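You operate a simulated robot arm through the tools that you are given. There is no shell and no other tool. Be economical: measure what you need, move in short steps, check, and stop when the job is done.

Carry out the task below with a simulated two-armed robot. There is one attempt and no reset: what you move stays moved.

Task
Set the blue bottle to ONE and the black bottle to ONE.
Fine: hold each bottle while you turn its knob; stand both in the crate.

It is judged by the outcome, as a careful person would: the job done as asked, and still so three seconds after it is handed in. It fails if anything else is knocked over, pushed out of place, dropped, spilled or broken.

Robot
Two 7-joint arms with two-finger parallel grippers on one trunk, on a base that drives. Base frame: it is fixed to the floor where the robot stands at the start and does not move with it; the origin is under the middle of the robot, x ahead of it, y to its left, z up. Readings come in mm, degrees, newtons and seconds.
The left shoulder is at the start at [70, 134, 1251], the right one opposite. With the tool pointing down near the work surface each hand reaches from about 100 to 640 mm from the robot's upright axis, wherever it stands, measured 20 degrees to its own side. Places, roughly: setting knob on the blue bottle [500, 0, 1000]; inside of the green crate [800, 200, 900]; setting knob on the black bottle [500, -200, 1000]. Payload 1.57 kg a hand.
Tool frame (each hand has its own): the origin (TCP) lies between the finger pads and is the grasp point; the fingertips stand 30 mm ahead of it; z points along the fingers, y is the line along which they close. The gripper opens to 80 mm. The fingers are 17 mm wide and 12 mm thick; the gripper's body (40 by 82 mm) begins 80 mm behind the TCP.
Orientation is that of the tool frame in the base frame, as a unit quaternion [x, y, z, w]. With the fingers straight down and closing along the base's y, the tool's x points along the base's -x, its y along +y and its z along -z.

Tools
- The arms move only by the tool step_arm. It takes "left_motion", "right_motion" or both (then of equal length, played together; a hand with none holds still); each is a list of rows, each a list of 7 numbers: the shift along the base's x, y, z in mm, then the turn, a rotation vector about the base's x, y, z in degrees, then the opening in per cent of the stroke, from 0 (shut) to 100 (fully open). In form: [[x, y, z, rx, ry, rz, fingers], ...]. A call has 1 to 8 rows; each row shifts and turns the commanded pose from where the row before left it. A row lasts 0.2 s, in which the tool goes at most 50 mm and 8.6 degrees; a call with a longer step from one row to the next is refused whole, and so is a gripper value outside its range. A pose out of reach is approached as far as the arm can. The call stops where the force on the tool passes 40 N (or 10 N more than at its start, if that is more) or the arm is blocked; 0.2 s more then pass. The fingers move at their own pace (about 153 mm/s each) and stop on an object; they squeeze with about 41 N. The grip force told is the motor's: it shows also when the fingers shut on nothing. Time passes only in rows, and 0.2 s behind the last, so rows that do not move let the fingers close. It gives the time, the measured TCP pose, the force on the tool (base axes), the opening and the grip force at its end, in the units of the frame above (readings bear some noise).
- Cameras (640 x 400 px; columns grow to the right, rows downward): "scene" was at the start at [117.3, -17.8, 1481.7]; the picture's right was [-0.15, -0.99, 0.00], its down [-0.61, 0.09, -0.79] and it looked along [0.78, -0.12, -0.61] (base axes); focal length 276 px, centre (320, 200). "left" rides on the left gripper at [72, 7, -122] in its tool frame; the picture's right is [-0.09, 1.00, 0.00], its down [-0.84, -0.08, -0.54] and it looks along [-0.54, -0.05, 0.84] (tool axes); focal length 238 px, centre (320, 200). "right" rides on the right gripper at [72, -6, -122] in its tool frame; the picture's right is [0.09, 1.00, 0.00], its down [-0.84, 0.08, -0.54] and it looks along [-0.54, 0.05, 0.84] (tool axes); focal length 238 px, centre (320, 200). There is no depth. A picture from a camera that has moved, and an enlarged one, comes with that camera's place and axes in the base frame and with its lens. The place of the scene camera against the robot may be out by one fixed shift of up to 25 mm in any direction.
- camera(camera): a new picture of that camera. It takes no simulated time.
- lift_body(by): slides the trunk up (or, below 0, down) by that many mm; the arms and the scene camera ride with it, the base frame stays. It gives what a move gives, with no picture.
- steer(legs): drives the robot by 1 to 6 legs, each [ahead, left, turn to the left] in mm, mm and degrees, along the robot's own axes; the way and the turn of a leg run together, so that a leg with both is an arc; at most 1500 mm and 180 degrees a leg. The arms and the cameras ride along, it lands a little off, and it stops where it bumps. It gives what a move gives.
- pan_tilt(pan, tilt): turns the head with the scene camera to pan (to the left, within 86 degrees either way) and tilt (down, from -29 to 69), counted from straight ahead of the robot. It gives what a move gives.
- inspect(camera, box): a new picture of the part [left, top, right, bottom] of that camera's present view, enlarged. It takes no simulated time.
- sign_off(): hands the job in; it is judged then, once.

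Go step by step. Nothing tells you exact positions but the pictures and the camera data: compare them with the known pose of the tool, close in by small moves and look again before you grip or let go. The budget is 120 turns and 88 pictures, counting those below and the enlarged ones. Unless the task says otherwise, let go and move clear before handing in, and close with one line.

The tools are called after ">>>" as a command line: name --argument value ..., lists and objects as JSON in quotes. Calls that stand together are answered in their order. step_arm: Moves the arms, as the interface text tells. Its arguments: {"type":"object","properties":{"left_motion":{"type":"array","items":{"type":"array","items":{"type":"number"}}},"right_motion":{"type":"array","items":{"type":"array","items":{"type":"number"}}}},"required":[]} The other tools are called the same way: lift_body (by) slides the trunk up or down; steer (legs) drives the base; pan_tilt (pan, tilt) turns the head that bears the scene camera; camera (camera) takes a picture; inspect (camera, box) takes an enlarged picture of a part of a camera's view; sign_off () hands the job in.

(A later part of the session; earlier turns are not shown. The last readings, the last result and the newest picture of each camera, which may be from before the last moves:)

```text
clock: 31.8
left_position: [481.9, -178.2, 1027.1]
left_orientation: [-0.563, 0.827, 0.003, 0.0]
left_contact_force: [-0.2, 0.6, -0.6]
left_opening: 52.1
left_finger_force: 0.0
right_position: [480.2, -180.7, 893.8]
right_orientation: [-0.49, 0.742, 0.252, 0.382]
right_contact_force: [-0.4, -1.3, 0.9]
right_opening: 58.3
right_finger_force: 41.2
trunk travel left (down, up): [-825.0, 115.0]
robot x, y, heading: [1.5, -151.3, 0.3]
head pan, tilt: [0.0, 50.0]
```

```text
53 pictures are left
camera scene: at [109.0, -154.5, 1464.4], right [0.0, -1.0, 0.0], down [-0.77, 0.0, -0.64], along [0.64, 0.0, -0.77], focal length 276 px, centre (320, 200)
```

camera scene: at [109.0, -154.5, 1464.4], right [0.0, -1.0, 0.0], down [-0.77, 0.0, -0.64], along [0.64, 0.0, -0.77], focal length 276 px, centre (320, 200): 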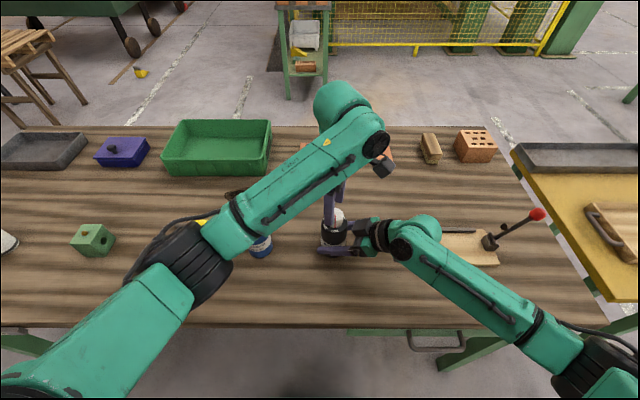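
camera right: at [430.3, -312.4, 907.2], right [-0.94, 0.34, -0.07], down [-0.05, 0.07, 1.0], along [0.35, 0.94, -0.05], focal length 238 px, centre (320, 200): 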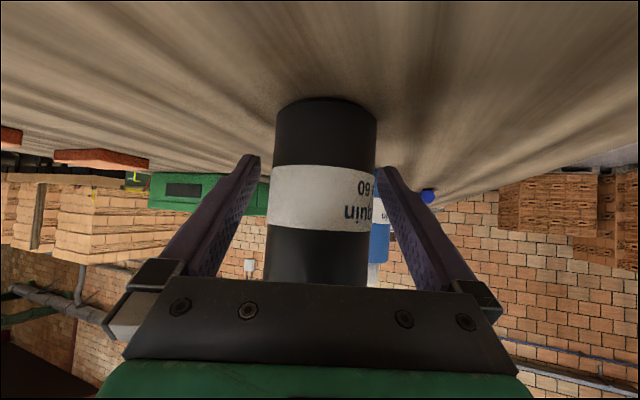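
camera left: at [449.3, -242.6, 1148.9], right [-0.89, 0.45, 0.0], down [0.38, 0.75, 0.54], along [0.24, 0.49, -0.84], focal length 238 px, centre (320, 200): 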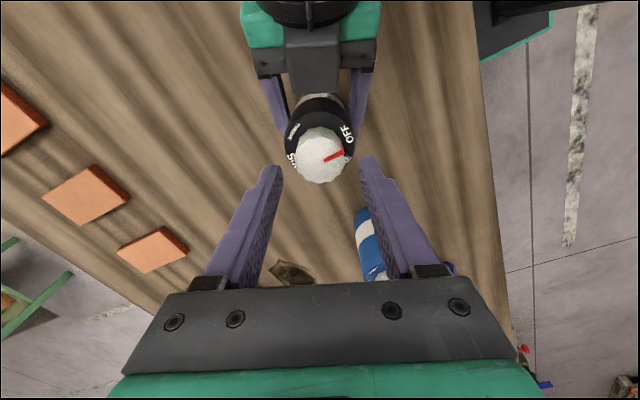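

The knob is centred and the left arm passes well above the blue bottle. Descending to knob height (TCP 995).

>>> step_arm --left_motion '[[-1, -1, -12, 0, 0, 0, 65], [-1, -1, -12, 0, 0, 0, 65], [0, 0, -7, 0, 0, 0, 65], [0, 0, 0, 0, 0, 0, 65]]'

>>> inspect --camera "left" --box '[240, 80, 420, 230]'

```text
clock: 32.8
left_position: [480.9, -180.3, 994.4]
left_orientation: [-0.561, 0.828, 0.001, 0.001]
left_contact_force: [0.9, -0.1, -0.1]
left_opening: 52.0
left_finger_force: 0.1
right_position: [480.9, -181.9, 893.7]
right_orientation: [-0.49, 0.743, 0.251, 0.381]
right_contact_force: [0.6, -0.3, 0.8]
right_opening: 58.3
right_finger_force: 40.8
trunk travel left (down, up): [-825.0, 115.0]
robot x, y, heading: [-1.9, -153.7, 0.0]
head pan, tilt: [0.0, 50.0]
```

```text
2.67 times, centred on (330, 155) of left
camera zoom: at [448.0, -244.2, 1117.4], right [-0.89, 0.45, 0.0], down [0.38, 0.75, 0.54], along [0.24, 0.49, -0.84], focal length 636 px, centre (293, 320)
```

zoom: 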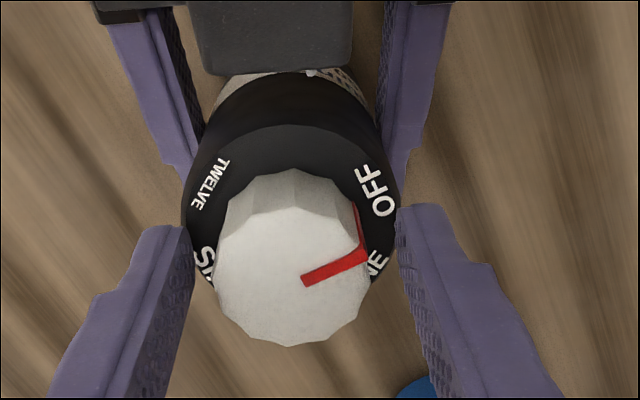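

Clean. Closing on the knob, then turning 30° clockwise.

>>> step_arm --left_motion '[[0, 0, 0, 0, 0, 0, 0], [0, 0, 0, 0, 0, 0, 0], [0, 0, 0, 0, 0, 0, 0]]'

>>> step_arm --left_motion '[[0, 0, 0, 0, 0, -6, 0], [0, 0, 0, 0, 0, -6, 0], [0, 0, 0, 0, 0, -6, 0], [0, 0, 0, 0, 0, -6, 0], [0, 0, 0, 0, 0, -6, 0]]'

>>> inspect --camera "left" --box '[240, 80, 420, 230]'

```text
clock: 33.5
left_position: [480.4, -181.2, 994.5]
left_orientation: [-0.561, 0.828, 0.003, 0.002]
left_contact_force: [4.3, 0.2, -1.5]
left_opening: 34.4
left_finger_force: 41.1
right_position: [480.5, -179.7, 894.1]
right_orientation: [-0.49, 0.742, 0.252, 0.381]
right_contact_force: [-4.2, -1.5, 4.8]
right_opening: 58.3
right_finger_force: 40.9
trunk travel left (down, up): [-825.0, 115.0]
robot x, y, heading: [-3.9, -150.0, 0.3]
head pan, tilt: [0.0, 50.0]
```

```text
clock: 34.8
left_position: [480.0, -179.6, 994.9]
left_orientation: [-0.328, 0.945, 0.001, 0.002]
left_contact_force: [17.7, 1.0, -12.9]
left_opening: 34.1
left_finger_force: 41.2
right_position: [480.0, -179.3, 893.9]
right_orientation: [-0.49, 0.742, 0.253, 0.381]
right_contact_force: [-18.6, -1.8, 13.1]
right_opening: 58.2
right_finger_force: 41.1
trunk travel left (down, up): [-825.0, 115.0]
robot x, y, heading: [0.9, -147.1, 0.3]
head pan, tilt: [0.0, 50.0]
```

```text
2.67 times, centred on (330, 155) of left
camera zoom: at [419.9, -219.1, 1117.5], right [-0.54, 0.84, 0.0], down [0.7, 0.46, 0.54], along [0.46, 0.3, -0.84], focal length 636 px, centre (293, 320)
```

zoom: 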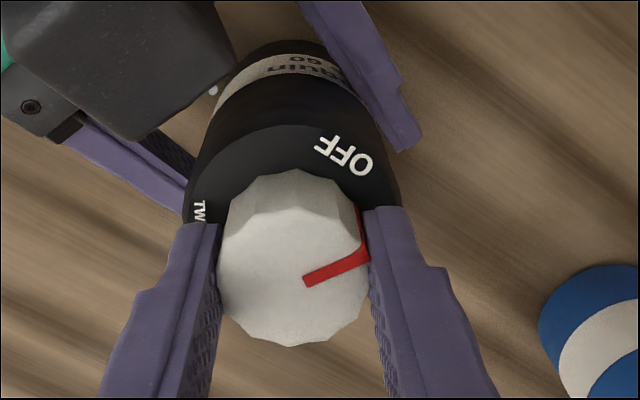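

Turning properly, with mild side load; I'll ease the position slightly and turn the other 30°.

>>> step_arm --left_motion '[[0.5, 0, -0.5, 0, 0, -6, 0], [0.5, 0, 0, 0, 0, -6, 0], [0, 0, 0, 0, 0, -6, 0], [0, 0, 0, 0, 0, -6, 0], [0, 0, 0, 0, 0, -6, 0]]'

>>> inspect --camera "left" --box '[240, 80, 420, 230]'

```text
clock: 36.0
left_position: [480.1, -179.5, 994.5]
left_orientation: [-0.07, 0.998, 0.0, 0.002]
left_contact_force: [12.6, -5.1, 8.8]
left_opening: 34.4
left_finger_force: 41.3
right_position: [479.6, -179.1, 894.2]
right_orientation: [-0.491, 0.742, 0.252, 0.381]
right_contact_force: [-7.2, 6.1, 3.3]
right_opening: 58.2
right_finger_force: 40.9
trunk travel left (down, up): [-825.0, 115.0]
robot x, y, heading: [2.9, -150.8, 0.2]
head pan, tilt: [0.0, 50.0]
```

```text
2.67 times, centred on (330, 155) of left
camera zoom: at [407.7, -183.2, 1117.5], right [-0.05, 1.0, 0.0], down [0.84, 0.04, 0.55], along [0.55, 0.03, -0.84], focal length 636 px, centre (293, 320)
```

zoom: 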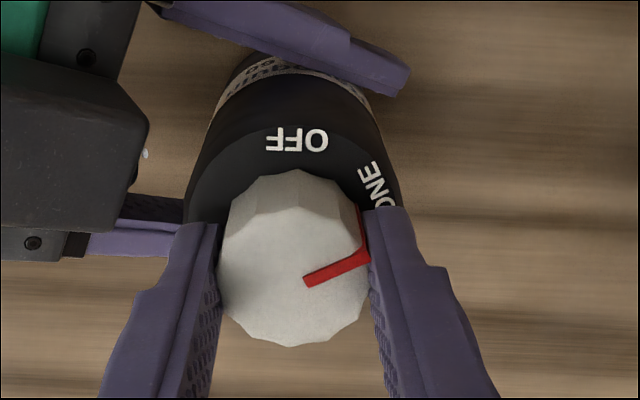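

The turn was 60°. Releasing and lifting to verify the pointer against ONE.

>>> step_arm --left_motion '[[0, 0, 0, 0, 0, 0, 65], [0, 0, 0, 0, 0, 0, 65], [0, 0, 15, 0, 0, 0, 65], [0, 0, 25, 0, 0, 0, 65], [0, 0, 40, 0, 0, 0, 65], [0, 0, 40, 0, 0, 0, 65]]'

>>> inspect --camera "left" --box '[240, 60, 420, 210]'

```text
clock: 37.4
left_position: [483.2, -180.7, 1113.4]
left_orientation: [-0.073, 0.997, 0.002, 0.0]
left_contact_force: [0.1, 0.4, -0.4]
left_opening: 51.9
left_finger_force: 0.2
right_position: [479.2, -181.0, 893.4]
right_orientation: [-0.49, 0.742, 0.252, 0.382]
right_contact_force: [0.6, -0.3, 1.7]
right_opening: 57.8
right_finger_force: 41.1
trunk travel left (down, up): [-825.0, 115.0]
robot x, y, heading: [0.6, -151.6, 0.0]
head pan, tilt: [0.0, 50.0]
```

```text
2.67 times, centred on (330, 135) of left
camera zoom: at [410.8, -185.1, 1235.8], right [-0.05, 1.0, 0.0], down [0.84, 0.04, 0.54], along [0.54, 0.03, -0.84], focal length 636 px, centre (293, 373)
```

zoom: 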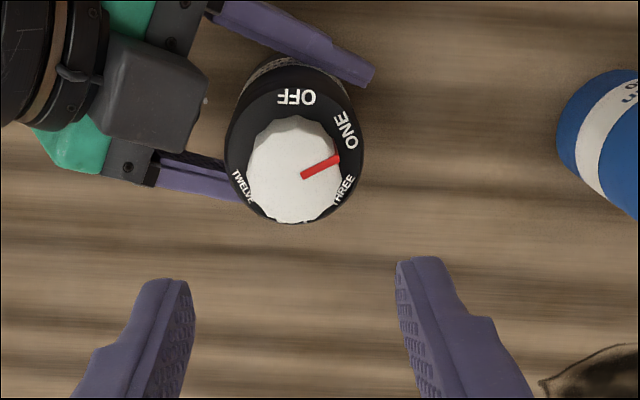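

The black pointer lines up with ONE. Now the right hand opens and backs out, while the left hand lifts and goes over toward the blue bottle.

>>> step_arm --right_motion '[[0, 0, 0, 0, 0, 0, 100], [0, 0, 0, 0, 0, 0, 100], [-7, -17, 13, 0, 0, 0, 100], [-7, -17, 13, 0, 0, 0, 100], [-12, -30, 22, 0, 0, 0, 100], [-12, -30, 22, 0, 0, 0, 100], [0, -10, 40, 0, 0, 0, 100], [0, -10, 40, 0, 0, 0, 100]]' --left_motion '[[0, 0, 20, 0, 0, -8, 100], [0, 20, 20, 0, 0, 0, 100], [0, 30, 10, 0, 0, 0, 100], [0, 30, 0, 0, 0, 0, 100], [0, 30, 0, 0, 0, 0, 100], [-1, 30, 0, 0, 0, 0, 100], [-1, 30, 0, 0, 0, 0, 100], [-1, 11, 0, 0, 0, 0, 100]]'

>>> camera --camera "scene"

>>> camera --camera "left"

```text
clock: 39.1
left_position: [475.9, 2.8, 1166.2]
left_orientation: [-0.002, 1.0, 0.0, 0.002]
left_contact_force: [-0.5, -0.5, 0.4]
left_opening: 80.1
left_finger_force: 0.1
right_position: [437.5, -293.7, 1046.7]
right_orientation: [-0.491, 0.742, 0.252, 0.381]
right_contact_force: [0.3, -0.6, 0.0]
right_opening: 80.3
right_finger_force: 0.0
trunk travel left (down, up): [-825.0, 115.0]
robot x, y, heading: [-1.2, -147.4, 0.2]
head pan, tilt: [0.0, 50.0]
```

```text
48 pictures are left
camera scene: at [108.4, -154.0, 1464.4], right [0.0, -1.0, 0.0], down [-0.77, 0.0, -0.64], along [0.64, 0.0, -0.77], focal length 276 px, centre (320, 200)
```

scene: 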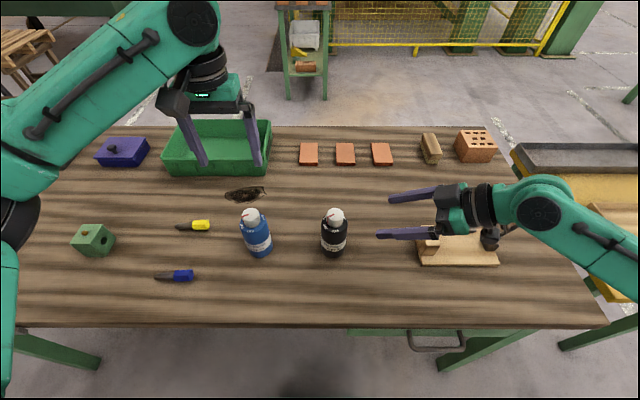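

```text
47 pictures are left
camera left: at [403.3, 8.9, 1288.2], right [0.09, 1.0, 0.0], down [0.84, -0.07, 0.54], along [0.54, -0.05, -0.84], focal length 238 px, centre (320, 200)
```

left: 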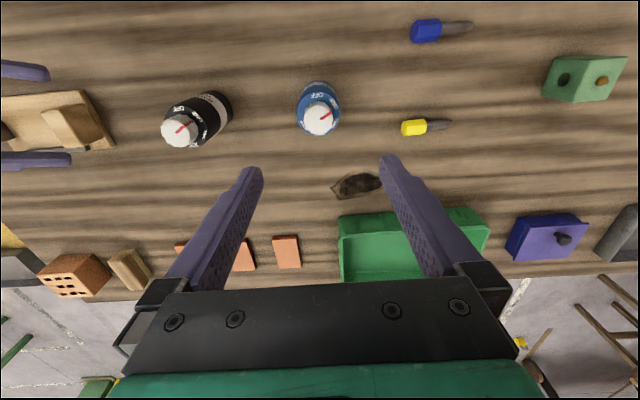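

Both bottles stand correctly. The left hand descends toward the blue bottle from above while the right hand straightens.

>>> step_arm --right_motion '[[0, -2, 20, -3.15, 4.79, -6.13, 100], [0, -2, 20, -3.15, 4.79, -6.13, 100], [0, 0, 20, -3.15, 4.79, -6.13, 100], [0, 0, 20, -3.15, 4.79, -6.13, 100], [0, 0, 20, -3.15, 4.79, -6.13, 100], [0, 0, 20, -3.15, 4.79, -6.13, 100], [0, 0, 10, -3.15, 4.79, -6.13, 100], [0, 0, 0, -3.15, 4.79, -6.13, 100]]' --left_motion '[[1, -1, -30, 0, 0, 0, 100], [1, -1, -30, 0, 0, 0, 100], [1, -1, -30, 0, 0, 0, 100], [0, 0, -30, 0, 0, 0, 100], [0, 0, -26, 0, 0, 0, 100], [0, 0, 0, 0, 0, 0, 100], [0, 0, 0, 0, 0, 0, 100], [0, 0, 0, 0, 0, 0, 100]]'

>>> camera --camera "left"

```text
clock: 41.0
left_position: [480.4, -2.3, 1018.1]
left_orientation: [-0.003, 1.0, 0.001, 0.001]
left_contact_force: [-0.6, 0.3, 0.0]
left_opening: 80.1
left_finger_force: 0.0
right_position: [440.5, -299.0, 1174.4]
right_orientation: [-0.108, 0.989, 0.055, 0.081]
right_contact_force: [0.2, 0.1, 0.6]
right_opening: 80.1
right_finger_force: 0.0
trunk travel left (down, up): [-825.0, 115.0]
robot x, y, heading: [1.7, -151.3, 0.2]
head pan, tilt: [0.0, 50.0]
```

```text
46 pictures are left
camera left: at [408.8, 5.4, 1140.5], right [0.09, 1.0, 0.0], down [0.84, -0.07, 0.54], along [0.54, -0.05, -0.84], focal length 238 px, centre (320, 200)
```

left: 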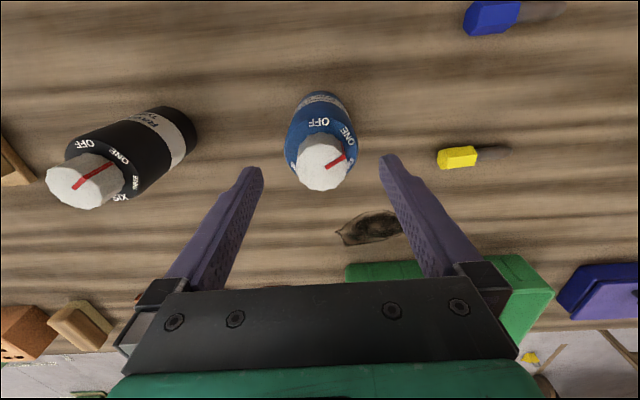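

Centred within about 2 mm. Correcting and descending around the blue bottle to TCP height 926, without closing yet.

>>> step_arm --right_motion '[[0, 0, 0, -3.15, 4.79, -6.13, 100], [0, 0, 0, -3.15, 4.79, -6.13, 100], [0, 0, 0, 0, 0, 0, 100], [0, 0, 0, 0, 0, 0, 100], [0, 0, 0, 0, 0, 0, 100], [0, 0, 0, 0, 0, 0, 100], [0, 0, 0, 0, 0, 0, 100]]' --left_motion '[[-1, 1.5, -12, 0, 0, 0, 100], [0, 0, -15, 0, 0, 0, 100], [0, 0, -15, 0, 0, 0, 100], [0, 0, -15, 0, 0, 0, 100], [0, 0, -15, 0, 0, 0, 100], [0, 0, -15, 0, 0, 0, 100], [0, 0, -5, 0, 0, 0, 100]]'

>>> camera --camera "left"

>>> camera --camera "scene"

```text
clock: 42.5
left_position: [481.0, -1.5, 927.6]
left_orientation: [-0.002, 1.0, 0.001, 0.002]
left_contact_force: [0.0, 0.2, -0.6]
left_opening: 80.0
left_finger_force: 0.0
right_position: [440.8, -299.2, 1175.4]
right_orientation: [-0.002, 1.0, 0.001, 0.0]
right_contact_force: [0.7, -0.6, 0.8]
right_opening: 79.9
right_finger_force: 0.2
trunk travel left (down, up): [-825.0, 115.0]
robot x, y, heading: [-2.4, -148.8, 0.1]
head pan, tilt: [0.0, 50.0]
```

```text
45 pictures are left
camera left: at [408.1, 6.1, 1049.5], right [0.09, 1.0, 0.0], down [0.84, -0.07, 0.54], along [0.54, -0.05, -0.84], focal length 238 px, centre (320, 200)
```

left: 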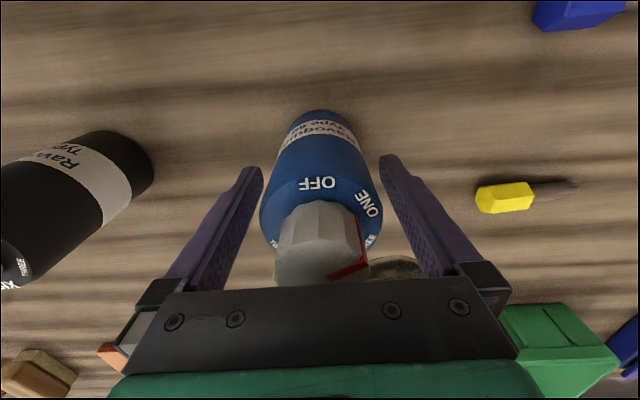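

```text
44 pictures are left
camera scene: at [109.1, -154.3, 1464.3], right [0.0, -1.0, 0.0], down [-0.77, 0.0, -0.64], along [0.64, 0.0, -0.77], focal length 276 px, centre (320, 200)
```

scene: 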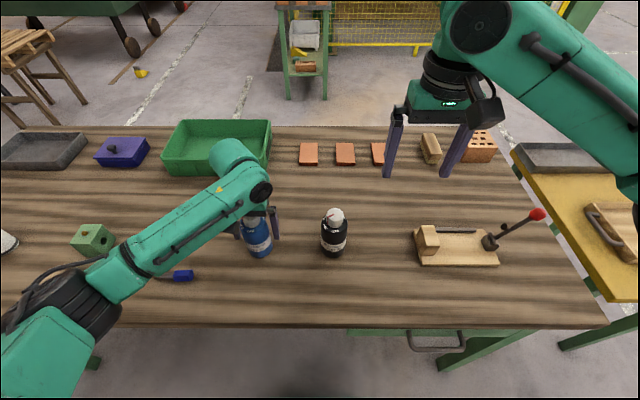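

The fingers straddle the blue body cleanly. Closing.

>>> step_arm --left_motion '[[0, 0, 0, 0, 0, 0, 0], [0, 0, 0, 0, 0, 0, 0], [0, 0, 0, 0, 0, 0, 0], [0, 0, 0, 0, 0, 0, 0]]' --right_motion '[[10, 29, -17, 0, 0, 0, 100], [10, 29, -17, 0, 0, 0, 100], [10, 29, -17, 0, 0, 0, 100], [9, 29, -17, 0, 0, 0, 100]]'

>>> camera --camera "right"

```text
clock: 43.5
left_position: [479.2, -0.1, 928.3]
left_orientation: [-0.004, 1.0, 0.001, 0.001]
left_contact_force: [0.7, 0.3, 1.3]
left_opening: 59.1
left_finger_force: 40.7
right_position: [478.5, -182.3, 1106.8]
right_orientation: [-0.001, 1.0, 0.002, 0.0]
right_contact_force: [0.2, -0.2, 0.1]
right_opening: 80.1
right_finger_force: 0.1
trunk travel left (down, up): [-825.0, 115.0]
robot x, y, heading: [-0.1, -153.8, 0.2]
head pan, tilt: [0.0, 50.0]
```

```text
43 pictures are left
camera right: at [406.3, -188.5, 1228.7], right [-0.1, 1.0, 0.0], down [0.84, 0.08, 0.54], along [0.54, 0.05, -0.84], focal length 238 px, centre (320, 200)
```

right: 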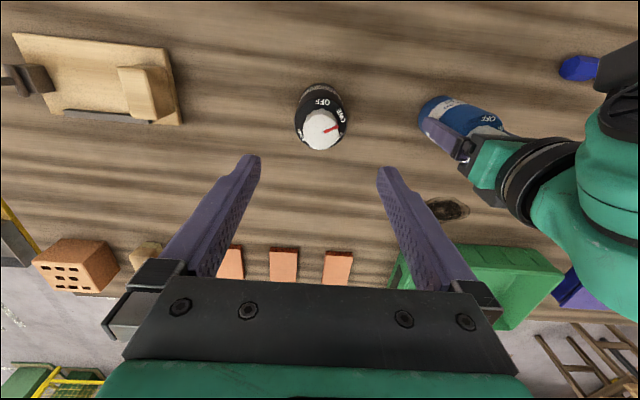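

The blue bottle is gripped. The black knob is right under the right hand; descending around it.

>>> step_arm --right_motion '[[1, 1, -30, 0, 0, 0, 100], [0, 0, -30, 0, 0, 0, 100], [0, 0, -30, 0, 0, 0, 100]]'

>>> camera --camera "right"

```text
clock: 44.4
left_position: [479.3, -1.2, 927.5]
left_orientation: [-0.002, 1.0, 0.002, 0.0]
left_contact_force: [-0.5, -0.2, 0.9]
left_opening: 59.4
left_finger_force: 41.8
right_position: [479.1, -184.2, 1016.0]
right_orientation: [-0.001, 1.0, 0.003, 0.0]
right_contact_force: [-0.3, 0.3, -0.2]
right_opening: 80.2
right_finger_force: 0.1
trunk travel left (down, up): [-825.0, 115.0]
robot x, y, heading: [-1.1, -149.1, 0.1]
head pan, tilt: [0.0, 50.0]
```

```text
42 pictures are left
camera right: at [406.8, -190.2, 1138.7], right [-0.1, 1.0, 0.0], down [0.84, 0.08, 0.54], along [0.54, 0.06, -0.84], focal length 238 px, centre (320, 200)
```

right: 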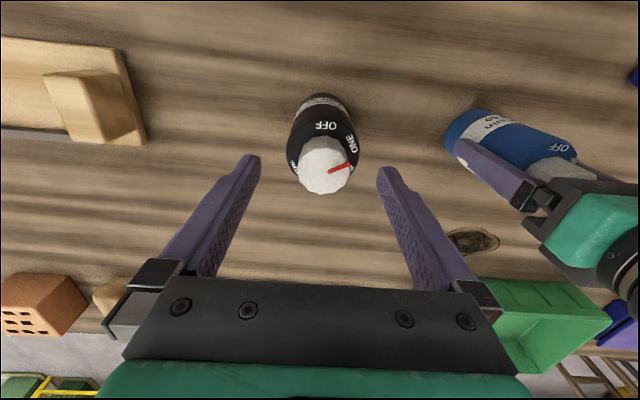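

The knob is about 3 mm to +y of centre; correcting, descending to 926, then closing.

>>> step_arm --right_motion '[[-0.5, 3, -10, 0, 0, 0, 100], [0, 0, -15, 0, 0, 0, 100], [0, 0, -15, 0, 0, 0, 100], [0, 0, -15, 0, 0, 0, 100], [0, 0, -15, 0, 0, 0, 100], [0, 0, -15, 0, 0, 0, 100], [0, 0, -5, 0, 0, 0, 100]]'

>>> camera --camera "right"

```text
clock: 46.0
left_position: [479.5, 0.7, 927.0]
left_orientation: [-0.004, 1.0, 0.0, 0.001]
left_contact_force: [-0.2, 0.6, 0.9]
left_opening: 59.4
left_finger_force: 41.2
right_position: [479.5, -179.6, 926.2]
right_orientation: [-0.002, 1.0, 0.002, 0.0]
right_contact_force: [0.6, 0.7, 0.5]
right_opening: 80.0
right_finger_force: 0.0
trunk travel left (down, up): [-825.0, 115.0]
robot x, y, heading: [-2.6, -148.5, 0.1]
head pan, tilt: [0.0, 50.0]
```

```text
41 pictures are left
camera right: at [406.6, -185.6, 1048.8], right [-0.1, 1.0, 0.0], down [0.84, 0.08, 0.54], along [0.54, 0.06, -0.84], focal length 238 px, centre (320, 200)
```

right: 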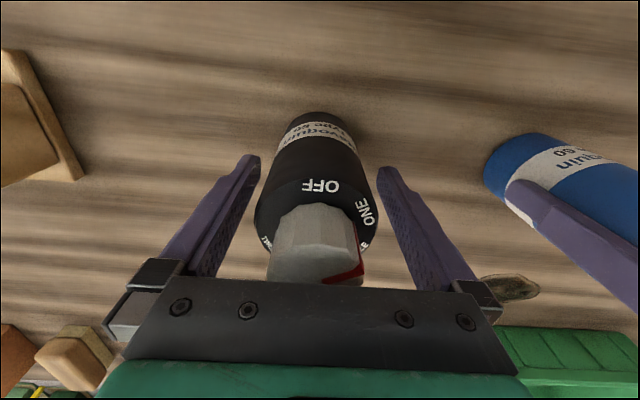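

Straddled cleanly. Closing, then lifting both bottles by 100 mm.

>>> step_arm --right_motion '[[0, 0, 0, 0, 0, 0, 0], [0, 0, 0, 0, 0, 0, 0], [0, 0, 0, 0, 0, 0, 0], [0, 0, 0, 0, 0, 0, 0]]'

>>> step_arm --left_motion '[[0, 0, 10, 0, 0, 0, 0], [0, 0, 20, 0, 0, 0, 0], [0, 0, 30, 0, 0, 0, 0], [0, 0, 30, 0, 0, 0, 0], [0, 0, 20, 0, 0, 0, 0]]' --right_motion '[[0, 0, 10, 0, 0, 0, 0], [0, 0, 20, 0, 0, 0, 0], [0, 0, 30, 0, 0, 0, 0], [0, 0, 30, 0, 0, 0, 0], [0, 0, 20, 0, 0, 0, 0]]'

>>> camera --camera "scene"

```text
clock: 47.0
left_position: [479.2, -1.2, 928.2]
left_orientation: [-0.003, 1.0, 0.001, 0.002]
left_contact_force: [-0.4, 0.6, 0.3]
left_opening: 59.3
left_finger_force: 41.0
right_position: [480.0, -179.8, 926.9]
right_orientation: [-0.001, 1.0, 0.002, 0.0]
right_contact_force: [1.9, -1.3, 2.1]
right_opening: 59.1
right_finger_force: 41.2
trunk travel left (down, up): [-825.0, 115.0]
robot x, y, heading: [1.0, -152.3, 0.1]
head pan, tilt: [0.0, 50.0]
```

```text
clock: 48.1
left_position: [478.9, -1.6, 1038.1]
left_orientation: [-0.002, 1.0, 0.0, 0.001]
left_contact_force: [0.1, 0.1, -3.2]
left_opening: 59.3
left_finger_force: 41.4
right_position: [479.8, -178.0, 1039.0]
right_orientation: [-0.001, 1.0, 0.002, 0.0]
right_contact_force: [-0.1, 0.4, -2.7]
right_opening: 59.1
right_finger_force: 41.1
trunk travel left (down, up): [-825.0, 115.0]
robot x, y, heading: [-5.7, -148.4, 0.2]
head pan, tilt: [0.0, 50.0]
```

```text
40 pictures are left
camera scene: at [109.6, -154.3, 1464.2], right [0.0, -1.0, 0.0], down [-0.77, 0.0, -0.64], along [0.64, 0.0, -0.77], focal length 276 px, centre (320, 200)
```

scene: 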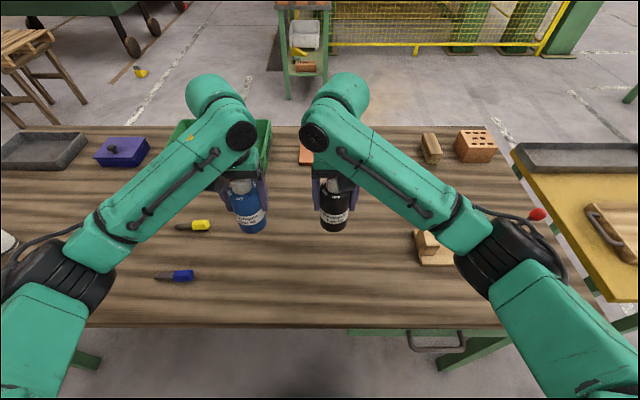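

Both bottles are in hand and lifted clear. Driving 330 mm left so that the crate lies ahead.

>>> steer --legs '[[0, 330, 0]]'

>>> camera --camera "scene"

>>> camera --camera "left"

>>> camera --camera "right"

```text
clock: 50.4
left_position: [478.2, 334.0, 1037.6]
left_orientation: [-0.002, 1.0, 0.002, 0.001]
left_contact_force: [-0.5, -0.7, -2.8]
left_opening: 59.4
left_finger_force: 40.7
right_position: [481.4, 158.3, 1037.4]
right_orientation: [-0.001, 1.0, 0.004, -0.001]
right_contact_force: [-0.2, -0.2, -2.5]
right_opening: 59.2
right_finger_force: 41.5
trunk travel left (down, up): [-825.0, 115.0]
robot x, y, heading: [-0.1, 188.1, 0.0]
head pan, tilt: [0.0, 50.0]
```

```text
39 pictures are left
camera scene: at [109.3, 181.7, 1464.2], right [0.0, -1.0, 0.0], down [-0.77, 0.0, -0.64], along [0.64, 0.0, -0.77], focal length 276 px, centre (320, 200)
```

scene: 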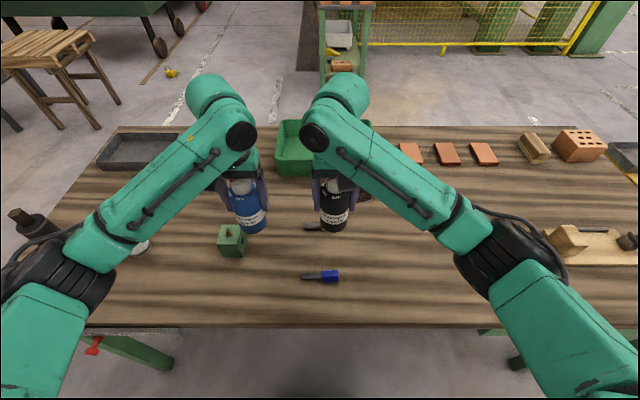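

```text
38 pictures are left
camera left: at [406.8, 340.7, 1159.7], right [0.09, 1.0, 0.0], down [0.84, -0.08, 0.54], along [0.54, -0.05, -0.84], focal length 238 px, centre (320, 200)
```

left: 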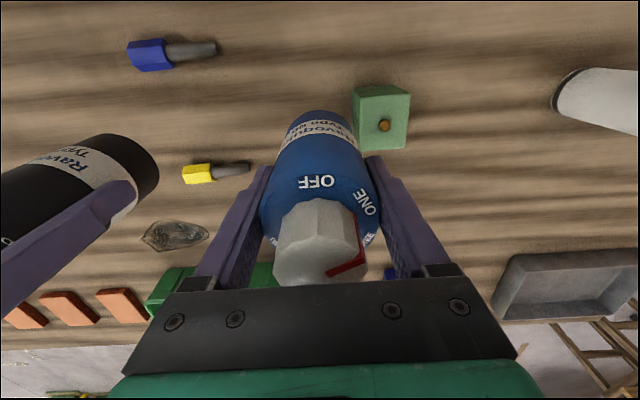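

```text
37 pictures are left
camera right: at [407.5, 151.2, 1160.4], right [-0.09, 1.0, 0.01], down [0.84, 0.08, 0.54], along [0.54, 0.06, -0.84], focal length 238 px, centre (320, 200)
```

right: 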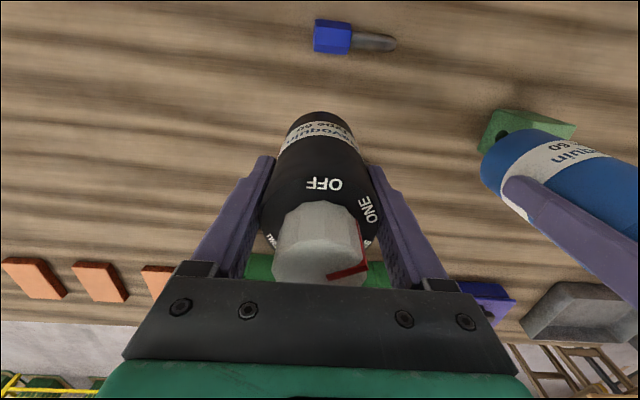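

The crate spans roughly x 718–928, y 17–330 with rim near z 920. I'll reach both hands forward and in toward their target columns (blue y≈245, black y≈105), staying high.

>>> step_arm --left_motion '[[26, -17, 4, 0, 0, 0, 0], [26, -18, 4, 0, 0, 0, 0], [26, -18, 4, 0, 0, 0, 0], [26, -18, 4, 0, 0, 0, 0], [16, -18, 4, 0, 0, 0, 0]]' --right_motion '[[26, -10, 4, 0, 0, 0, 0], [26, -10, 4, 0, 0, 0, 0], [26, -11, 4, 0, 0, 0, 0], [26, -11, 4, 0, 0, 0, 0], [16, -11, 4, 0, 0, 0, 0]]'

>>> steer --legs '[[60, 0, 0]]'

>>> camera --camera "scene"

```text
clock: 51.6
left_position: [599.0, 249.1, 1055.8]
left_orientation: [-0.007, 1.0, 0.003, 0.0]
left_contact_force: [0.1, -0.1, -2.9]
left_opening: 59.0
left_finger_force: 41.3
right_position: [600.7, 95.7, 1056.0]
right_orientation: [0.008, 1.0, 0.003, -0.004]
right_contact_force: [0.3, 0.4, -3.1]
right_opening: 59.1
right_finger_force: 40.4
trunk travel left (down, up): [-825.0, 115.0]
robot x, y, heading: [-0.9, 182.8, -0.0]
head pan, tilt: [0.0, 50.0]
```

```text
clock: 52.5
left_position: [651.2, 252.7, 1062.7]
left_orientation: [-0.008, 1.0, 0.002, 0.004]
left_contact_force: [-0.2, 0.6, -2.6]
left_opening: 58.9
left_finger_force: 41.0
right_position: [651.0, 97.1, 1061.7]
right_orientation: [0.009, 1.0, 0.0, 0.0]
right_contact_force: [-0.7, 1.2, -1.9]
right_opening: 59.2
right_finger_force: 41.2
trunk travel left (down, up): [-825.0, 115.0]
robot x, y, heading: [55.3, 190.1, -0.1]
head pan, tilt: [0.0, 50.0]
```

```text
36 pictures are left
camera scene: at [158.3, 183.8, 1465.2], right [0.0, -1.0, 0.0], down [-0.76, 0.0, -0.65], along [0.65, 0.0, -0.76], focal length 276 px, centre (320, 200)
```

scene: 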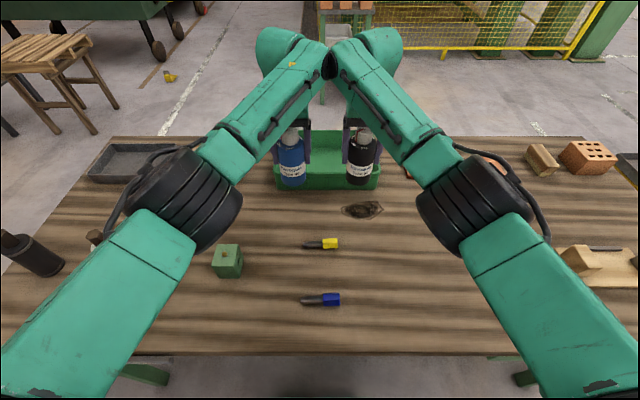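

The drive went nearly as commanded, but the hands read a few mm higher, so I'll wait a moment and re-read to see if the robot has settled or is pressing on something.

>>> step_arm --left_motion '[[0, 0, 0, 0, 0, 0, 0], [0, 0, 0, 0, 0, 0, 0]]'

>>> pan_tilt --pan 0 --tilt 69

>>> camera --camera "scene"

```text
clock: 53.1
left_position: [653.6, 252.6, 1059.6]
left_orientation: [-0.008, 1.0, 0.002, 0.001]
left_contact_force: [-1.1, -0.4, -2.8]
left_opening: 59.4
left_finger_force: 40.9
right_position: [655.0, 96.6, 1059.7]
right_orientation: [0.011, 1.0, 0.0, -0.002]
right_contact_force: [-0.1, -0.4, -2.5]
right_opening: 59.0
right_finger_force: 40.9
trunk travel left (down, up): [-825.0, 115.0]
robot x, y, heading: [56.6, 188.9, 0.0]
head pan, tilt: [0.0, 50.0]
```

```text
clock: 54.0
left_position: [656.8, 253.0, 1056.5]
left_orientation: [-0.008, 1.0, 0.002, -0.001]
left_contact_force: [-0.1, 0.1, -2.3]
left_opening: 59.3
left_finger_force: 41.2
right_position: [658.0, 96.5, 1056.9]
right_orientation: [0.008, 1.0, 0.001, -0.004]
right_contact_force: [0.6, -0.5, -3.0]
right_opening: 59.3
right_finger_force: 41.0
trunk travel left (down, up): [-825.0, 115.0]
robot x, y, heading: [57.5, 189.3, 0.1]
head pan, tilt: [0.0, 68.8]
```

```text
35 pictures are left
camera scene: at [147.2, 183.3, 1442.2], right [0.0, -1.0, 0.0], down [-0.93, 0.0, -0.36], along [0.36, 0.0, -0.93], focal length 276 px, centre (320, 200)
```

scene: 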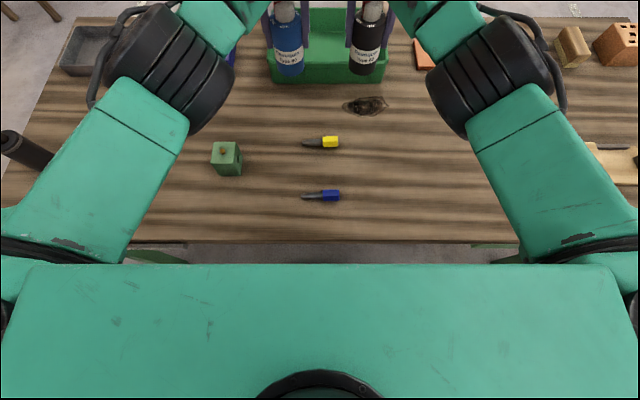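

It was only sway that has now settled. Driving ahead another 60 mm with plenty of clearance between chest and table edge.

>>> steer --legs '[[60, 0, 0]]'

>>> step_arm --left_motion '[[0, 0, 0, 0, 0, 0, 0], [0, 0, 0, 0, 0, 0, 0], [0, 0, 0, 0, 0, 0, 0], [0, 0, 0, 0, 0, 0, 0], [0, 0, 0, 0, 0, 0, 0]]'

>>> camera --camera "scene"

```text
clock: 54.9
left_position: [708.7, 251.2, 1061.1]
left_orientation: [-0.007, 1.0, 0.002, 0.004]
left_contact_force: [-0.6, 0.7, -2.3]
left_opening: 59.3
left_finger_force: 40.8
right_position: [711.1, 95.6, 1061.4]
right_orientation: [0.01, 1.0, 0.001, 0.001]
right_contact_force: [-1.0, -0.6, -2.7]
right_opening: 59.0
right_finger_force: 41.1
trunk travel left (down, up): [-825.0, 115.0]
robot x, y, heading: [115.9, 188.9, -0.2]
head pan, tilt: [0.0, 68.8]
```

```text
clock: 56.1
left_position: [714.8, 250.8, 1057.1]
left_orientation: [-0.006, 1.0, 0.002, 0.0]
left_contact_force: [-0.2, 0.5, -2.9]
left_opening: 59.3
left_finger_force: 40.4
right_position: [715.7, 95.6, 1058.1]
right_orientation: [0.01, 1.0, 0.0, -0.003]
right_contact_force: [-0.2, -0.3, -3.0]
right_opening: 59.1
right_finger_force: 41.5
trunk travel left (down, up): [-825.0, 115.0]
robot x, y, heading: [115.6, 186.7, -0.2]
head pan, tilt: [0.0, 68.8]
```

```text
34 pictures are left
camera scene: at [204.3, 183.1, 1442.4], right [0.0, -1.0, 0.0], down [-0.93, 0.0, -0.36], along [0.36, 0.0, -0.93], focal length 276 px, centre (320, 200)
```

scene: 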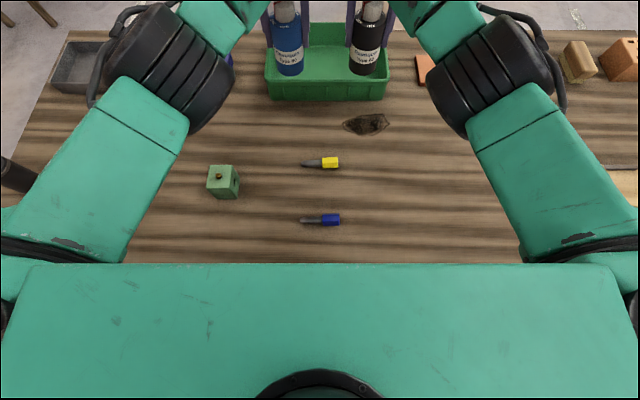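

The table edge is still about 50 mm from the chest. Extending both arms forward 60 mm at height to see what they reach.

>>> step_arm --left_motion '[[15, 0, 0, 0, 0, 0, 0], [15, 0, 0, 0, 0, 0, 0], [15, 0, 0, 0, 0, 0, 0], [15, 0, 0, 0, 0, 0, 0], [0, 0, 0, 0, 0, 0, 0]]' --right_motion '[[15, 0, 0, 0, 0, 0, 0], [15, 0, 0, 0, 0, 0, 0], [15, 0, 0, 0, 0, 0, 0], [15, 0, 0, 0, 0, 0, 0], [0, 0, 0, 0, 0, 0, 0]]'

>>> camera --camera "left"

>>> camera --camera "right"

```text
clock: 57.3
left_position: [720.8, 257.2, 1057.0]
left_orientation: [-0.007, 1.0, 0.002, 0.0]
left_contact_force: [-0.1, 0.3, -2.3]
left_opening: 59.3
left_finger_force: 40.7
left hand out of reach, approached as far as the arm can: row 1, 2, 3, 4
right_position: [724.3, 92.9, 1057.5]
right_orientation: [0.01, 1.0, 0.0, -0.001]
right_contact_force: [-0.5, -0.4, -2.0]
right_opening: 59.0
right_finger_force: 41.0
right hand out of reach, approached as far as the arm can: row 1, 2, 3, 4
trunk travel left (down, up): [-825.0, 115.0]
robot x, y, heading: [117.8, 189.3, -0.1]
head pan, tilt: [0.0, 68.8]
```

```text
33 pictures are left
camera left: at [648.6, 261.7, 1180.3], right [0.08, 1.0, 0.0], down [0.84, -0.07, 0.54], along [0.54, -0.04, -0.84], focal length 238 px, centre (320, 200)
```

left: 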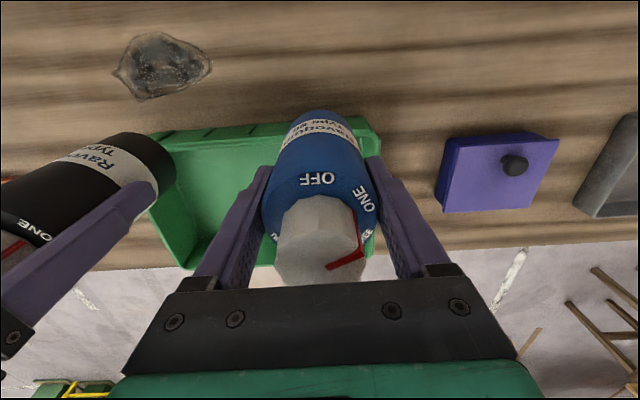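

```text
32 pictures are left
camera right: at [652.6, 88.6, 1180.4], right [-0.07, 1.0, 0.0], down [0.84, 0.06, 0.54], along [0.54, 0.04, -0.84], focal length 238 px, centre (320, 200)
```

right: 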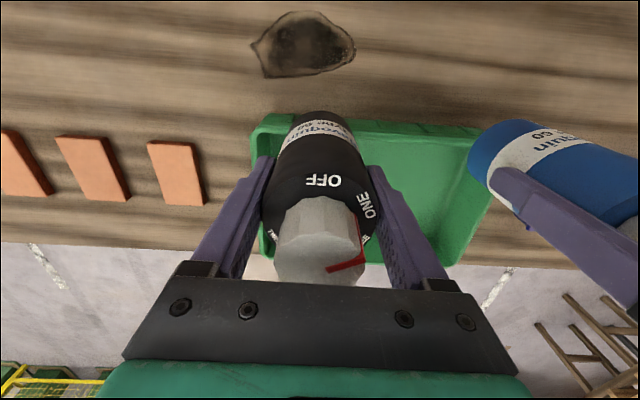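

The arms are at full stretch, about 605 mm from the axis, so the rest must come from driving. Going ahead another 40 mm, carefully.

>>> steer --legs '[[40, 0, 0]]'

>>> step_arm --left_motion '[[0, 0, 0, 0, 0, 0, 0], [0, 0, 0, 0, 0, 0, 0], [0, 0, 0, 0, 0, 0, 0], [0, 0, 0, 0, 0, 0, 0], [0, 0, 0, 0, 0, 0, 0]]'

>>> camera --camera "scene"

```text
clock: 58.2
left_position: [750.7, 256.9, 1060.5]
left_orientation: [-0.008, 1.0, 0.002, 0.005]
left_contact_force: [0.2, 0.0, -1.3]
left_opening: 59.0
left_finger_force: 40.5
right_position: [755.7, 93.7, 1061.9]
right_orientation: [0.009, 1.0, 0.001, 0.001]
right_contact_force: [-1.5, 0.1, -3.3]
right_opening: 59.1
right_finger_force: 41.1
trunk travel left (down, up): [-825.0, 115.0]
robot x, y, heading: [156.2, 188.2, 0.0]
head pan, tilt: [0.0, 68.8]
```

```text
clock: 59.4
left_position: [757.6, 256.6, 1058.9]
left_orientation: [-0.008, 1.0, 0.002, 0.0]
left_contact_force: [0.8, -0.2, -2.4]
left_opening: 58.9
left_finger_force: 40.6
right_position: [762.0, 93.8, 1058.4]
right_orientation: [0.01, 1.0, 0.001, -0.002]
right_contact_force: [-0.6, 0.2, -2.2]
right_opening: 59.3
right_finger_force: 41.2
trunk travel left (down, up): [-825.0, 115.0]
robot x, y, heading: [154.9, 187.5, 0.1]
head pan, tilt: [0.0, 68.8]
```

```text
31 pictures are left
camera scene: at [242.5, 183.2, 1442.4], right [0.0, -1.0, 0.0], down [-0.93, 0.0, -0.36], along [0.36, 0.0, -0.93], focal length 276 px, centre (320, 200)
```

scene: 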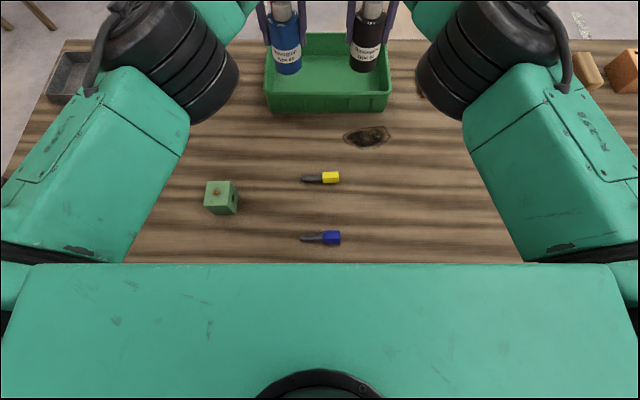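

Nearly there. I'll zoom in on the crate to measure its inner front wall before deciding how much farther to go.

>>> inspect --camera "scene" --box '[250, 0, 410, 120]'

>>> camera --camera "right"

```text
3.33 times, centred on (330, 60) of scene
camera zoom: at [242.5, 183.2, 1442.4], right [0.0, -1.0, 0.0], down [-0.93, 0.0, -0.36], along [0.36, 0.0, -0.93], focal length 919 px, centre (287, 667)
```

zoom: 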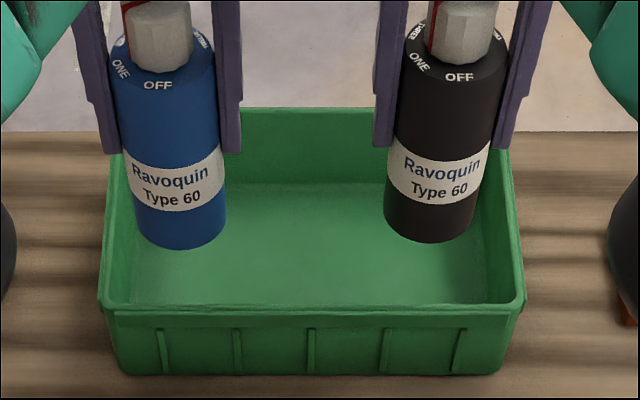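

```text
29 pictures are left
camera right: at [690.1, 89.4, 1180.9], right [-0.07, 1.0, 0.0], down [0.84, 0.06, 0.54], along [0.54, 0.04, -0.84], focal length 238 px, centre (320, 200)
```

right: 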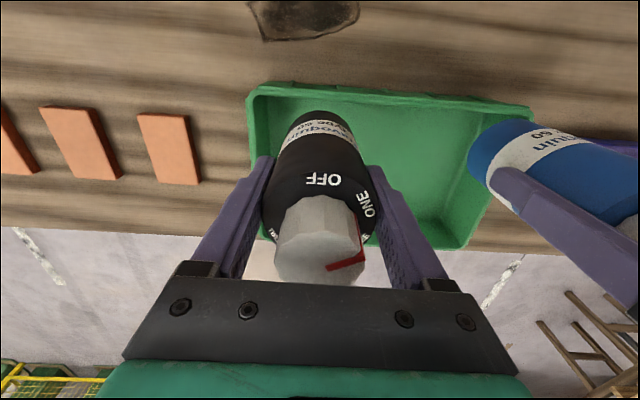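

The crate's inside is about x 733–912, y 20–308. The bottles need x of about 780, so I'll drive 30 mm more and then shift blue to y≈235 for side clearance.

>>> steer --legs '[[30, 0, 0]]'

>>> step_arm --left_motion '[[0, -4, 0, 0, 0, 0, 0], [0, -4, 0, 0, 0, 0, 0], [0, -4, 0, 0, 0, 0, 0], [0, -4, 0, 0, 0, 0, 0], [0, 0, 0, 0, 0, 0, 0]]'

>>> camera --camera "scene"

```text
clock: 60.2
left_position: [782.9, 256.9, 1061.9]
left_orientation: [-0.007, 1.0, 0.002, 0.004]
left_contact_force: [-1.0, -0.1, -2.3]
left_opening: 59.4
left_finger_force: 41.0
right_position: [787.6, 93.4, 1061.1]
right_orientation: [0.012, 1.0, 0.001, 0.0]
right_contact_force: [-0.8, 0.7, -2.6]
right_opening: 59.2
right_finger_force: 41.1
trunk travel left (down, up): [-825.0, 115.0]
robot x, y, heading: [184.5, 183.8, 0.1]
head pan, tilt: [0.0, 68.8]
```

```text
clock: 61.4
left_position: [786.0, 247.7, 1059.6]
left_orientation: [-0.01, 1.0, 0.001, 0.001]
left_contact_force: [-1.2, -0.2, -2.1]
left_opening: 59.0
left_finger_force: 40.6
left hand out of reach, approached as far as the arm can: row 4
right_position: [792.1, 91.8, 1058.7]
right_orientation: [0.013, 1.0, 0.002, -0.003]
right_contact_force: [-0.1, 0.4, -2.5]
right_opening: 59.1
right_finger_force: 41.0
trunk travel left (down, up): [-825.0, 115.0]
robot x, y, heading: [187.0, 187.2, -0.1]
head pan, tilt: [0.0, 68.8]
```

```text
28 pictures are left
camera scene: at [272.8, 183.0, 1442.4], right [0.0, -1.0, 0.0], down [-0.93, 0.0, -0.36], along [0.36, 0.0, -0.93], focal length 276 px, centre (320, 200)
```

scene: 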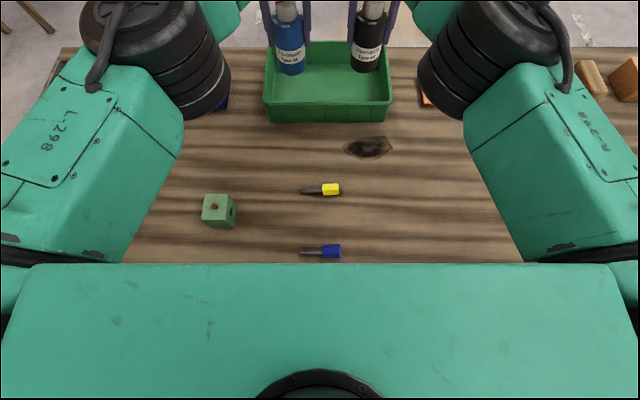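

No bump. I'll drive 20 mm more to give the arms some slack for descending.

>>> steer --legs '[[20, 0, 0]]'

>>> step_arm --left_motion '[[-10, -5, 0, 0, 0, 0, 0], [-10, -5, -10, 0, 0, 0, 0], [0, -3, -15, 0, 0, 0, 0], [0, 0, -15, 0, 0, 0, 0], [0, 0, 0, 0, 0, 0, 0], [0, 0, 0, 0, 0, 0, 0]]' --right_motion '[[-10, 3, 0, 0, 0, 0, 0], [-10, 3, -10, 0, 0, 0, 0], [0, 0, -15, 0, 0, 0, 0], [0, 0, -15, 0, 0, 0, 0], [0, 0, 0, 0, 0, 0, 0], [0, 0, 0, 0, 0, 0, 0]]'

>>> camera --camera "right"

>>> camera --camera "left"

>>> inspect --camera "scene" --box '[250, 0, 410, 130]'

```text
clock: 62.2
left_position: [802.9, 246.9, 1060.8]
left_orientation: [-0.01, 1.0, 0.003, 0.003]
left_contact_force: [-1.5, -0.6, -2.4]
left_opening: 59.2
left_finger_force: 41.0
right_position: [808.8, 91.8, 1059.3]
right_orientation: [0.014, 1.0, 0.001, 0.0]
right_contact_force: [0.0, -0.6, -2.6]
right_opening: 59.2
right_finger_force: 40.3
trunk travel left (down, up): [-825.0, 115.0]
robot x, y, heading: [200.8, 188.8, -0.1]
head pan, tilt: [0.0, 68.8]
```

```text
clock: 63.6
left_position: [788.7, 238.5, 1017.3]
left_orientation: [-0.014, 1.0, 0.003, -0.001]
left_contact_force: [-0.3, -0.1, -2.8]
left_opening: 59.1
left_finger_force: 40.9
left hand out of reach, approached as far as the arm can: row 1
right_position: [795.6, 93.7, 1017.1]
right_orientation: [0.018, 1.0, 0.001, -0.003]
right_contact_force: [0.4, 0.1, -2.1]
right_opening: 59.3
right_finger_force: 41.4
right hand out of reach, approached as far as the arm can: row 1
trunk travel left (down, up): [-825.0, 115.0]
robot x, y, heading: [201.4, 185.8, -0.1]
head pan, tilt: [0.0, 68.8]
```

```text
27 pictures are left
camera right: at [723.0, 89.7, 1140.6], right [-0.06, 1.0, 0.0], down [0.84, 0.05, 0.54], along [0.54, 0.03, -0.84], focal length 238 px, centre (320, 200)
```

right: 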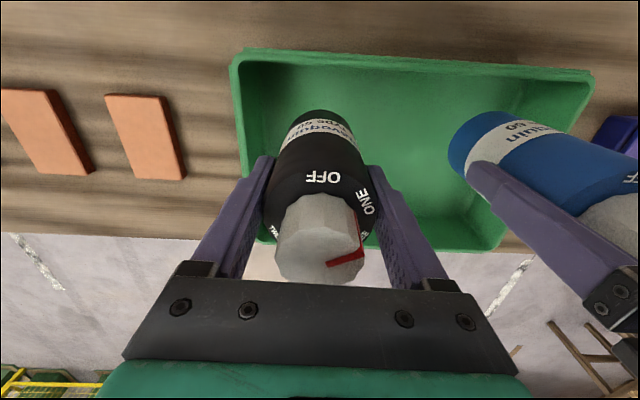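

```text
26 pictures are left
camera left: at [717.2, 242.3, 1139.7], right [0.06, 1.0, 0.01], down [0.84, -0.06, 0.54], along [0.54, -0.03, -0.84], focal length 238 px, centre (320, 200)
```

left: 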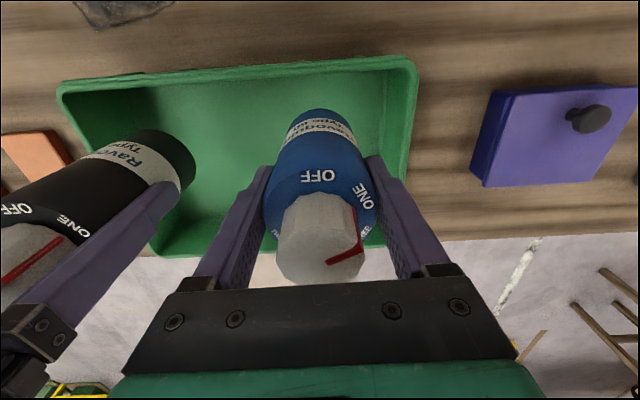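

```text
3.08 times, centred on (330, 65) of scene
camera zoom: at [293.8, 183.0, 1442.3], right [0.0, -1.0, 0.0], down [-0.93, 0.0, -0.36], along [0.36, 0.0, -0.93], focal length 848 px, centre (289, 615)
```

zoom: 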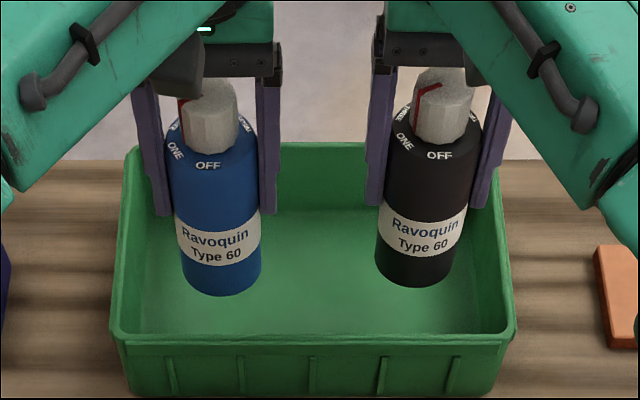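

Both bottles hang inside the crate outline and upright. Lowering 70 mm first.

>>> step_arm --left_motion '[[0, 0, -14, 0, 0, 0, 0], [0, 0, -14, 0, 0, 0, 0], [0, 0, -14, 0, 0, 0, 0], [0, 0, -14, 0, 0, 0, 0], [0, 0, -14, 0, 0, 0, 0], [0, 0, 0, 0, 0, 0, 0]]' --right_motion '[[0, 0, -14, 0, 0, 0, 0], [0, 0, -14, 0, 0, 0, 0], [0, 0, -14, 0, 0, 0, 0], [0, 0, -14, 0, 0, 0, 0], [0, 0, -14, 0, 0, 0, 0], [0, 0, 0, 0, 0, 0, 0]]'

>>> inspect --camera "scene" --box '[250, 0, 410, 130]'

>>> camera --camera "left"

```text
clock: 65.0
left_position: [788.9, 243.0, 946.6]
left_orientation: [-0.018, 1.0, 0.005, 0.0]
left_contact_force: [-0.2, -0.4, -2.4]
left_opening: 59.1
left_finger_force: 40.9
right_position: [795.6, 88.3, 946.3]
right_orientation: [0.022, 1.0, -0.003, -0.004]
right_contact_force: [-0.1, -0.7, -2.5]
right_opening: 59.2
right_finger_force: 40.8
trunk travel left (down, up): [-825.0, 115.0]
robot x, y, heading: [202.9, 186.8, 0.1]
head pan, tilt: [0.0, 68.8]
```

```text
3.08 times, centred on (330, 65) of scene
camera zoom: at [293.4, 183.3, 1442.3], right [0.0, -1.0, 0.0], down [-0.93, 0.0, -0.36], along [0.36, 0.0, -0.93], focal length 848 px, centre (289, 615)
```

zoom: 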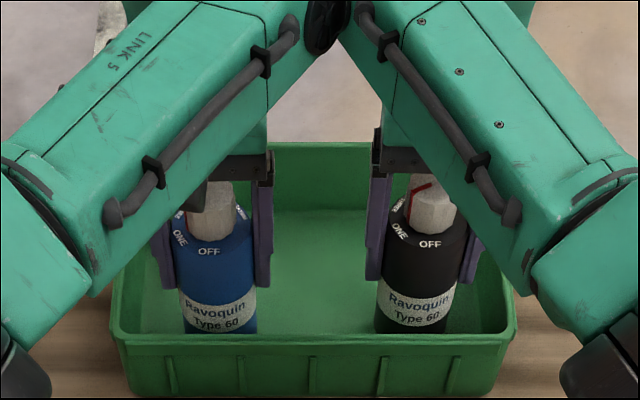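

```text
23 pictures are left
camera left: at [717.2, 247.3, 1069.4], right [0.06, 1.0, 0.01], down [0.84, -0.05, 0.54], along [0.54, -0.02, -0.84], focal length 238 px, centre (320, 200)
```

left: 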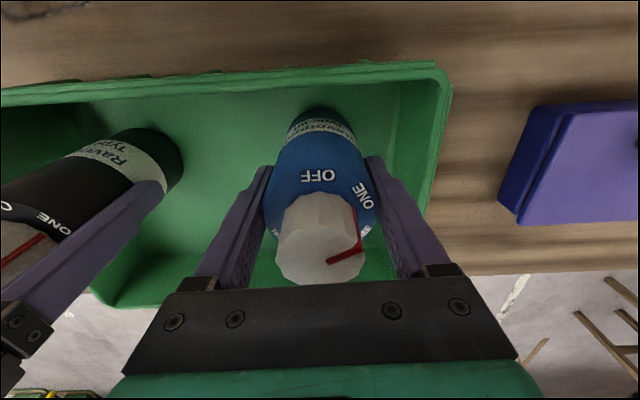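

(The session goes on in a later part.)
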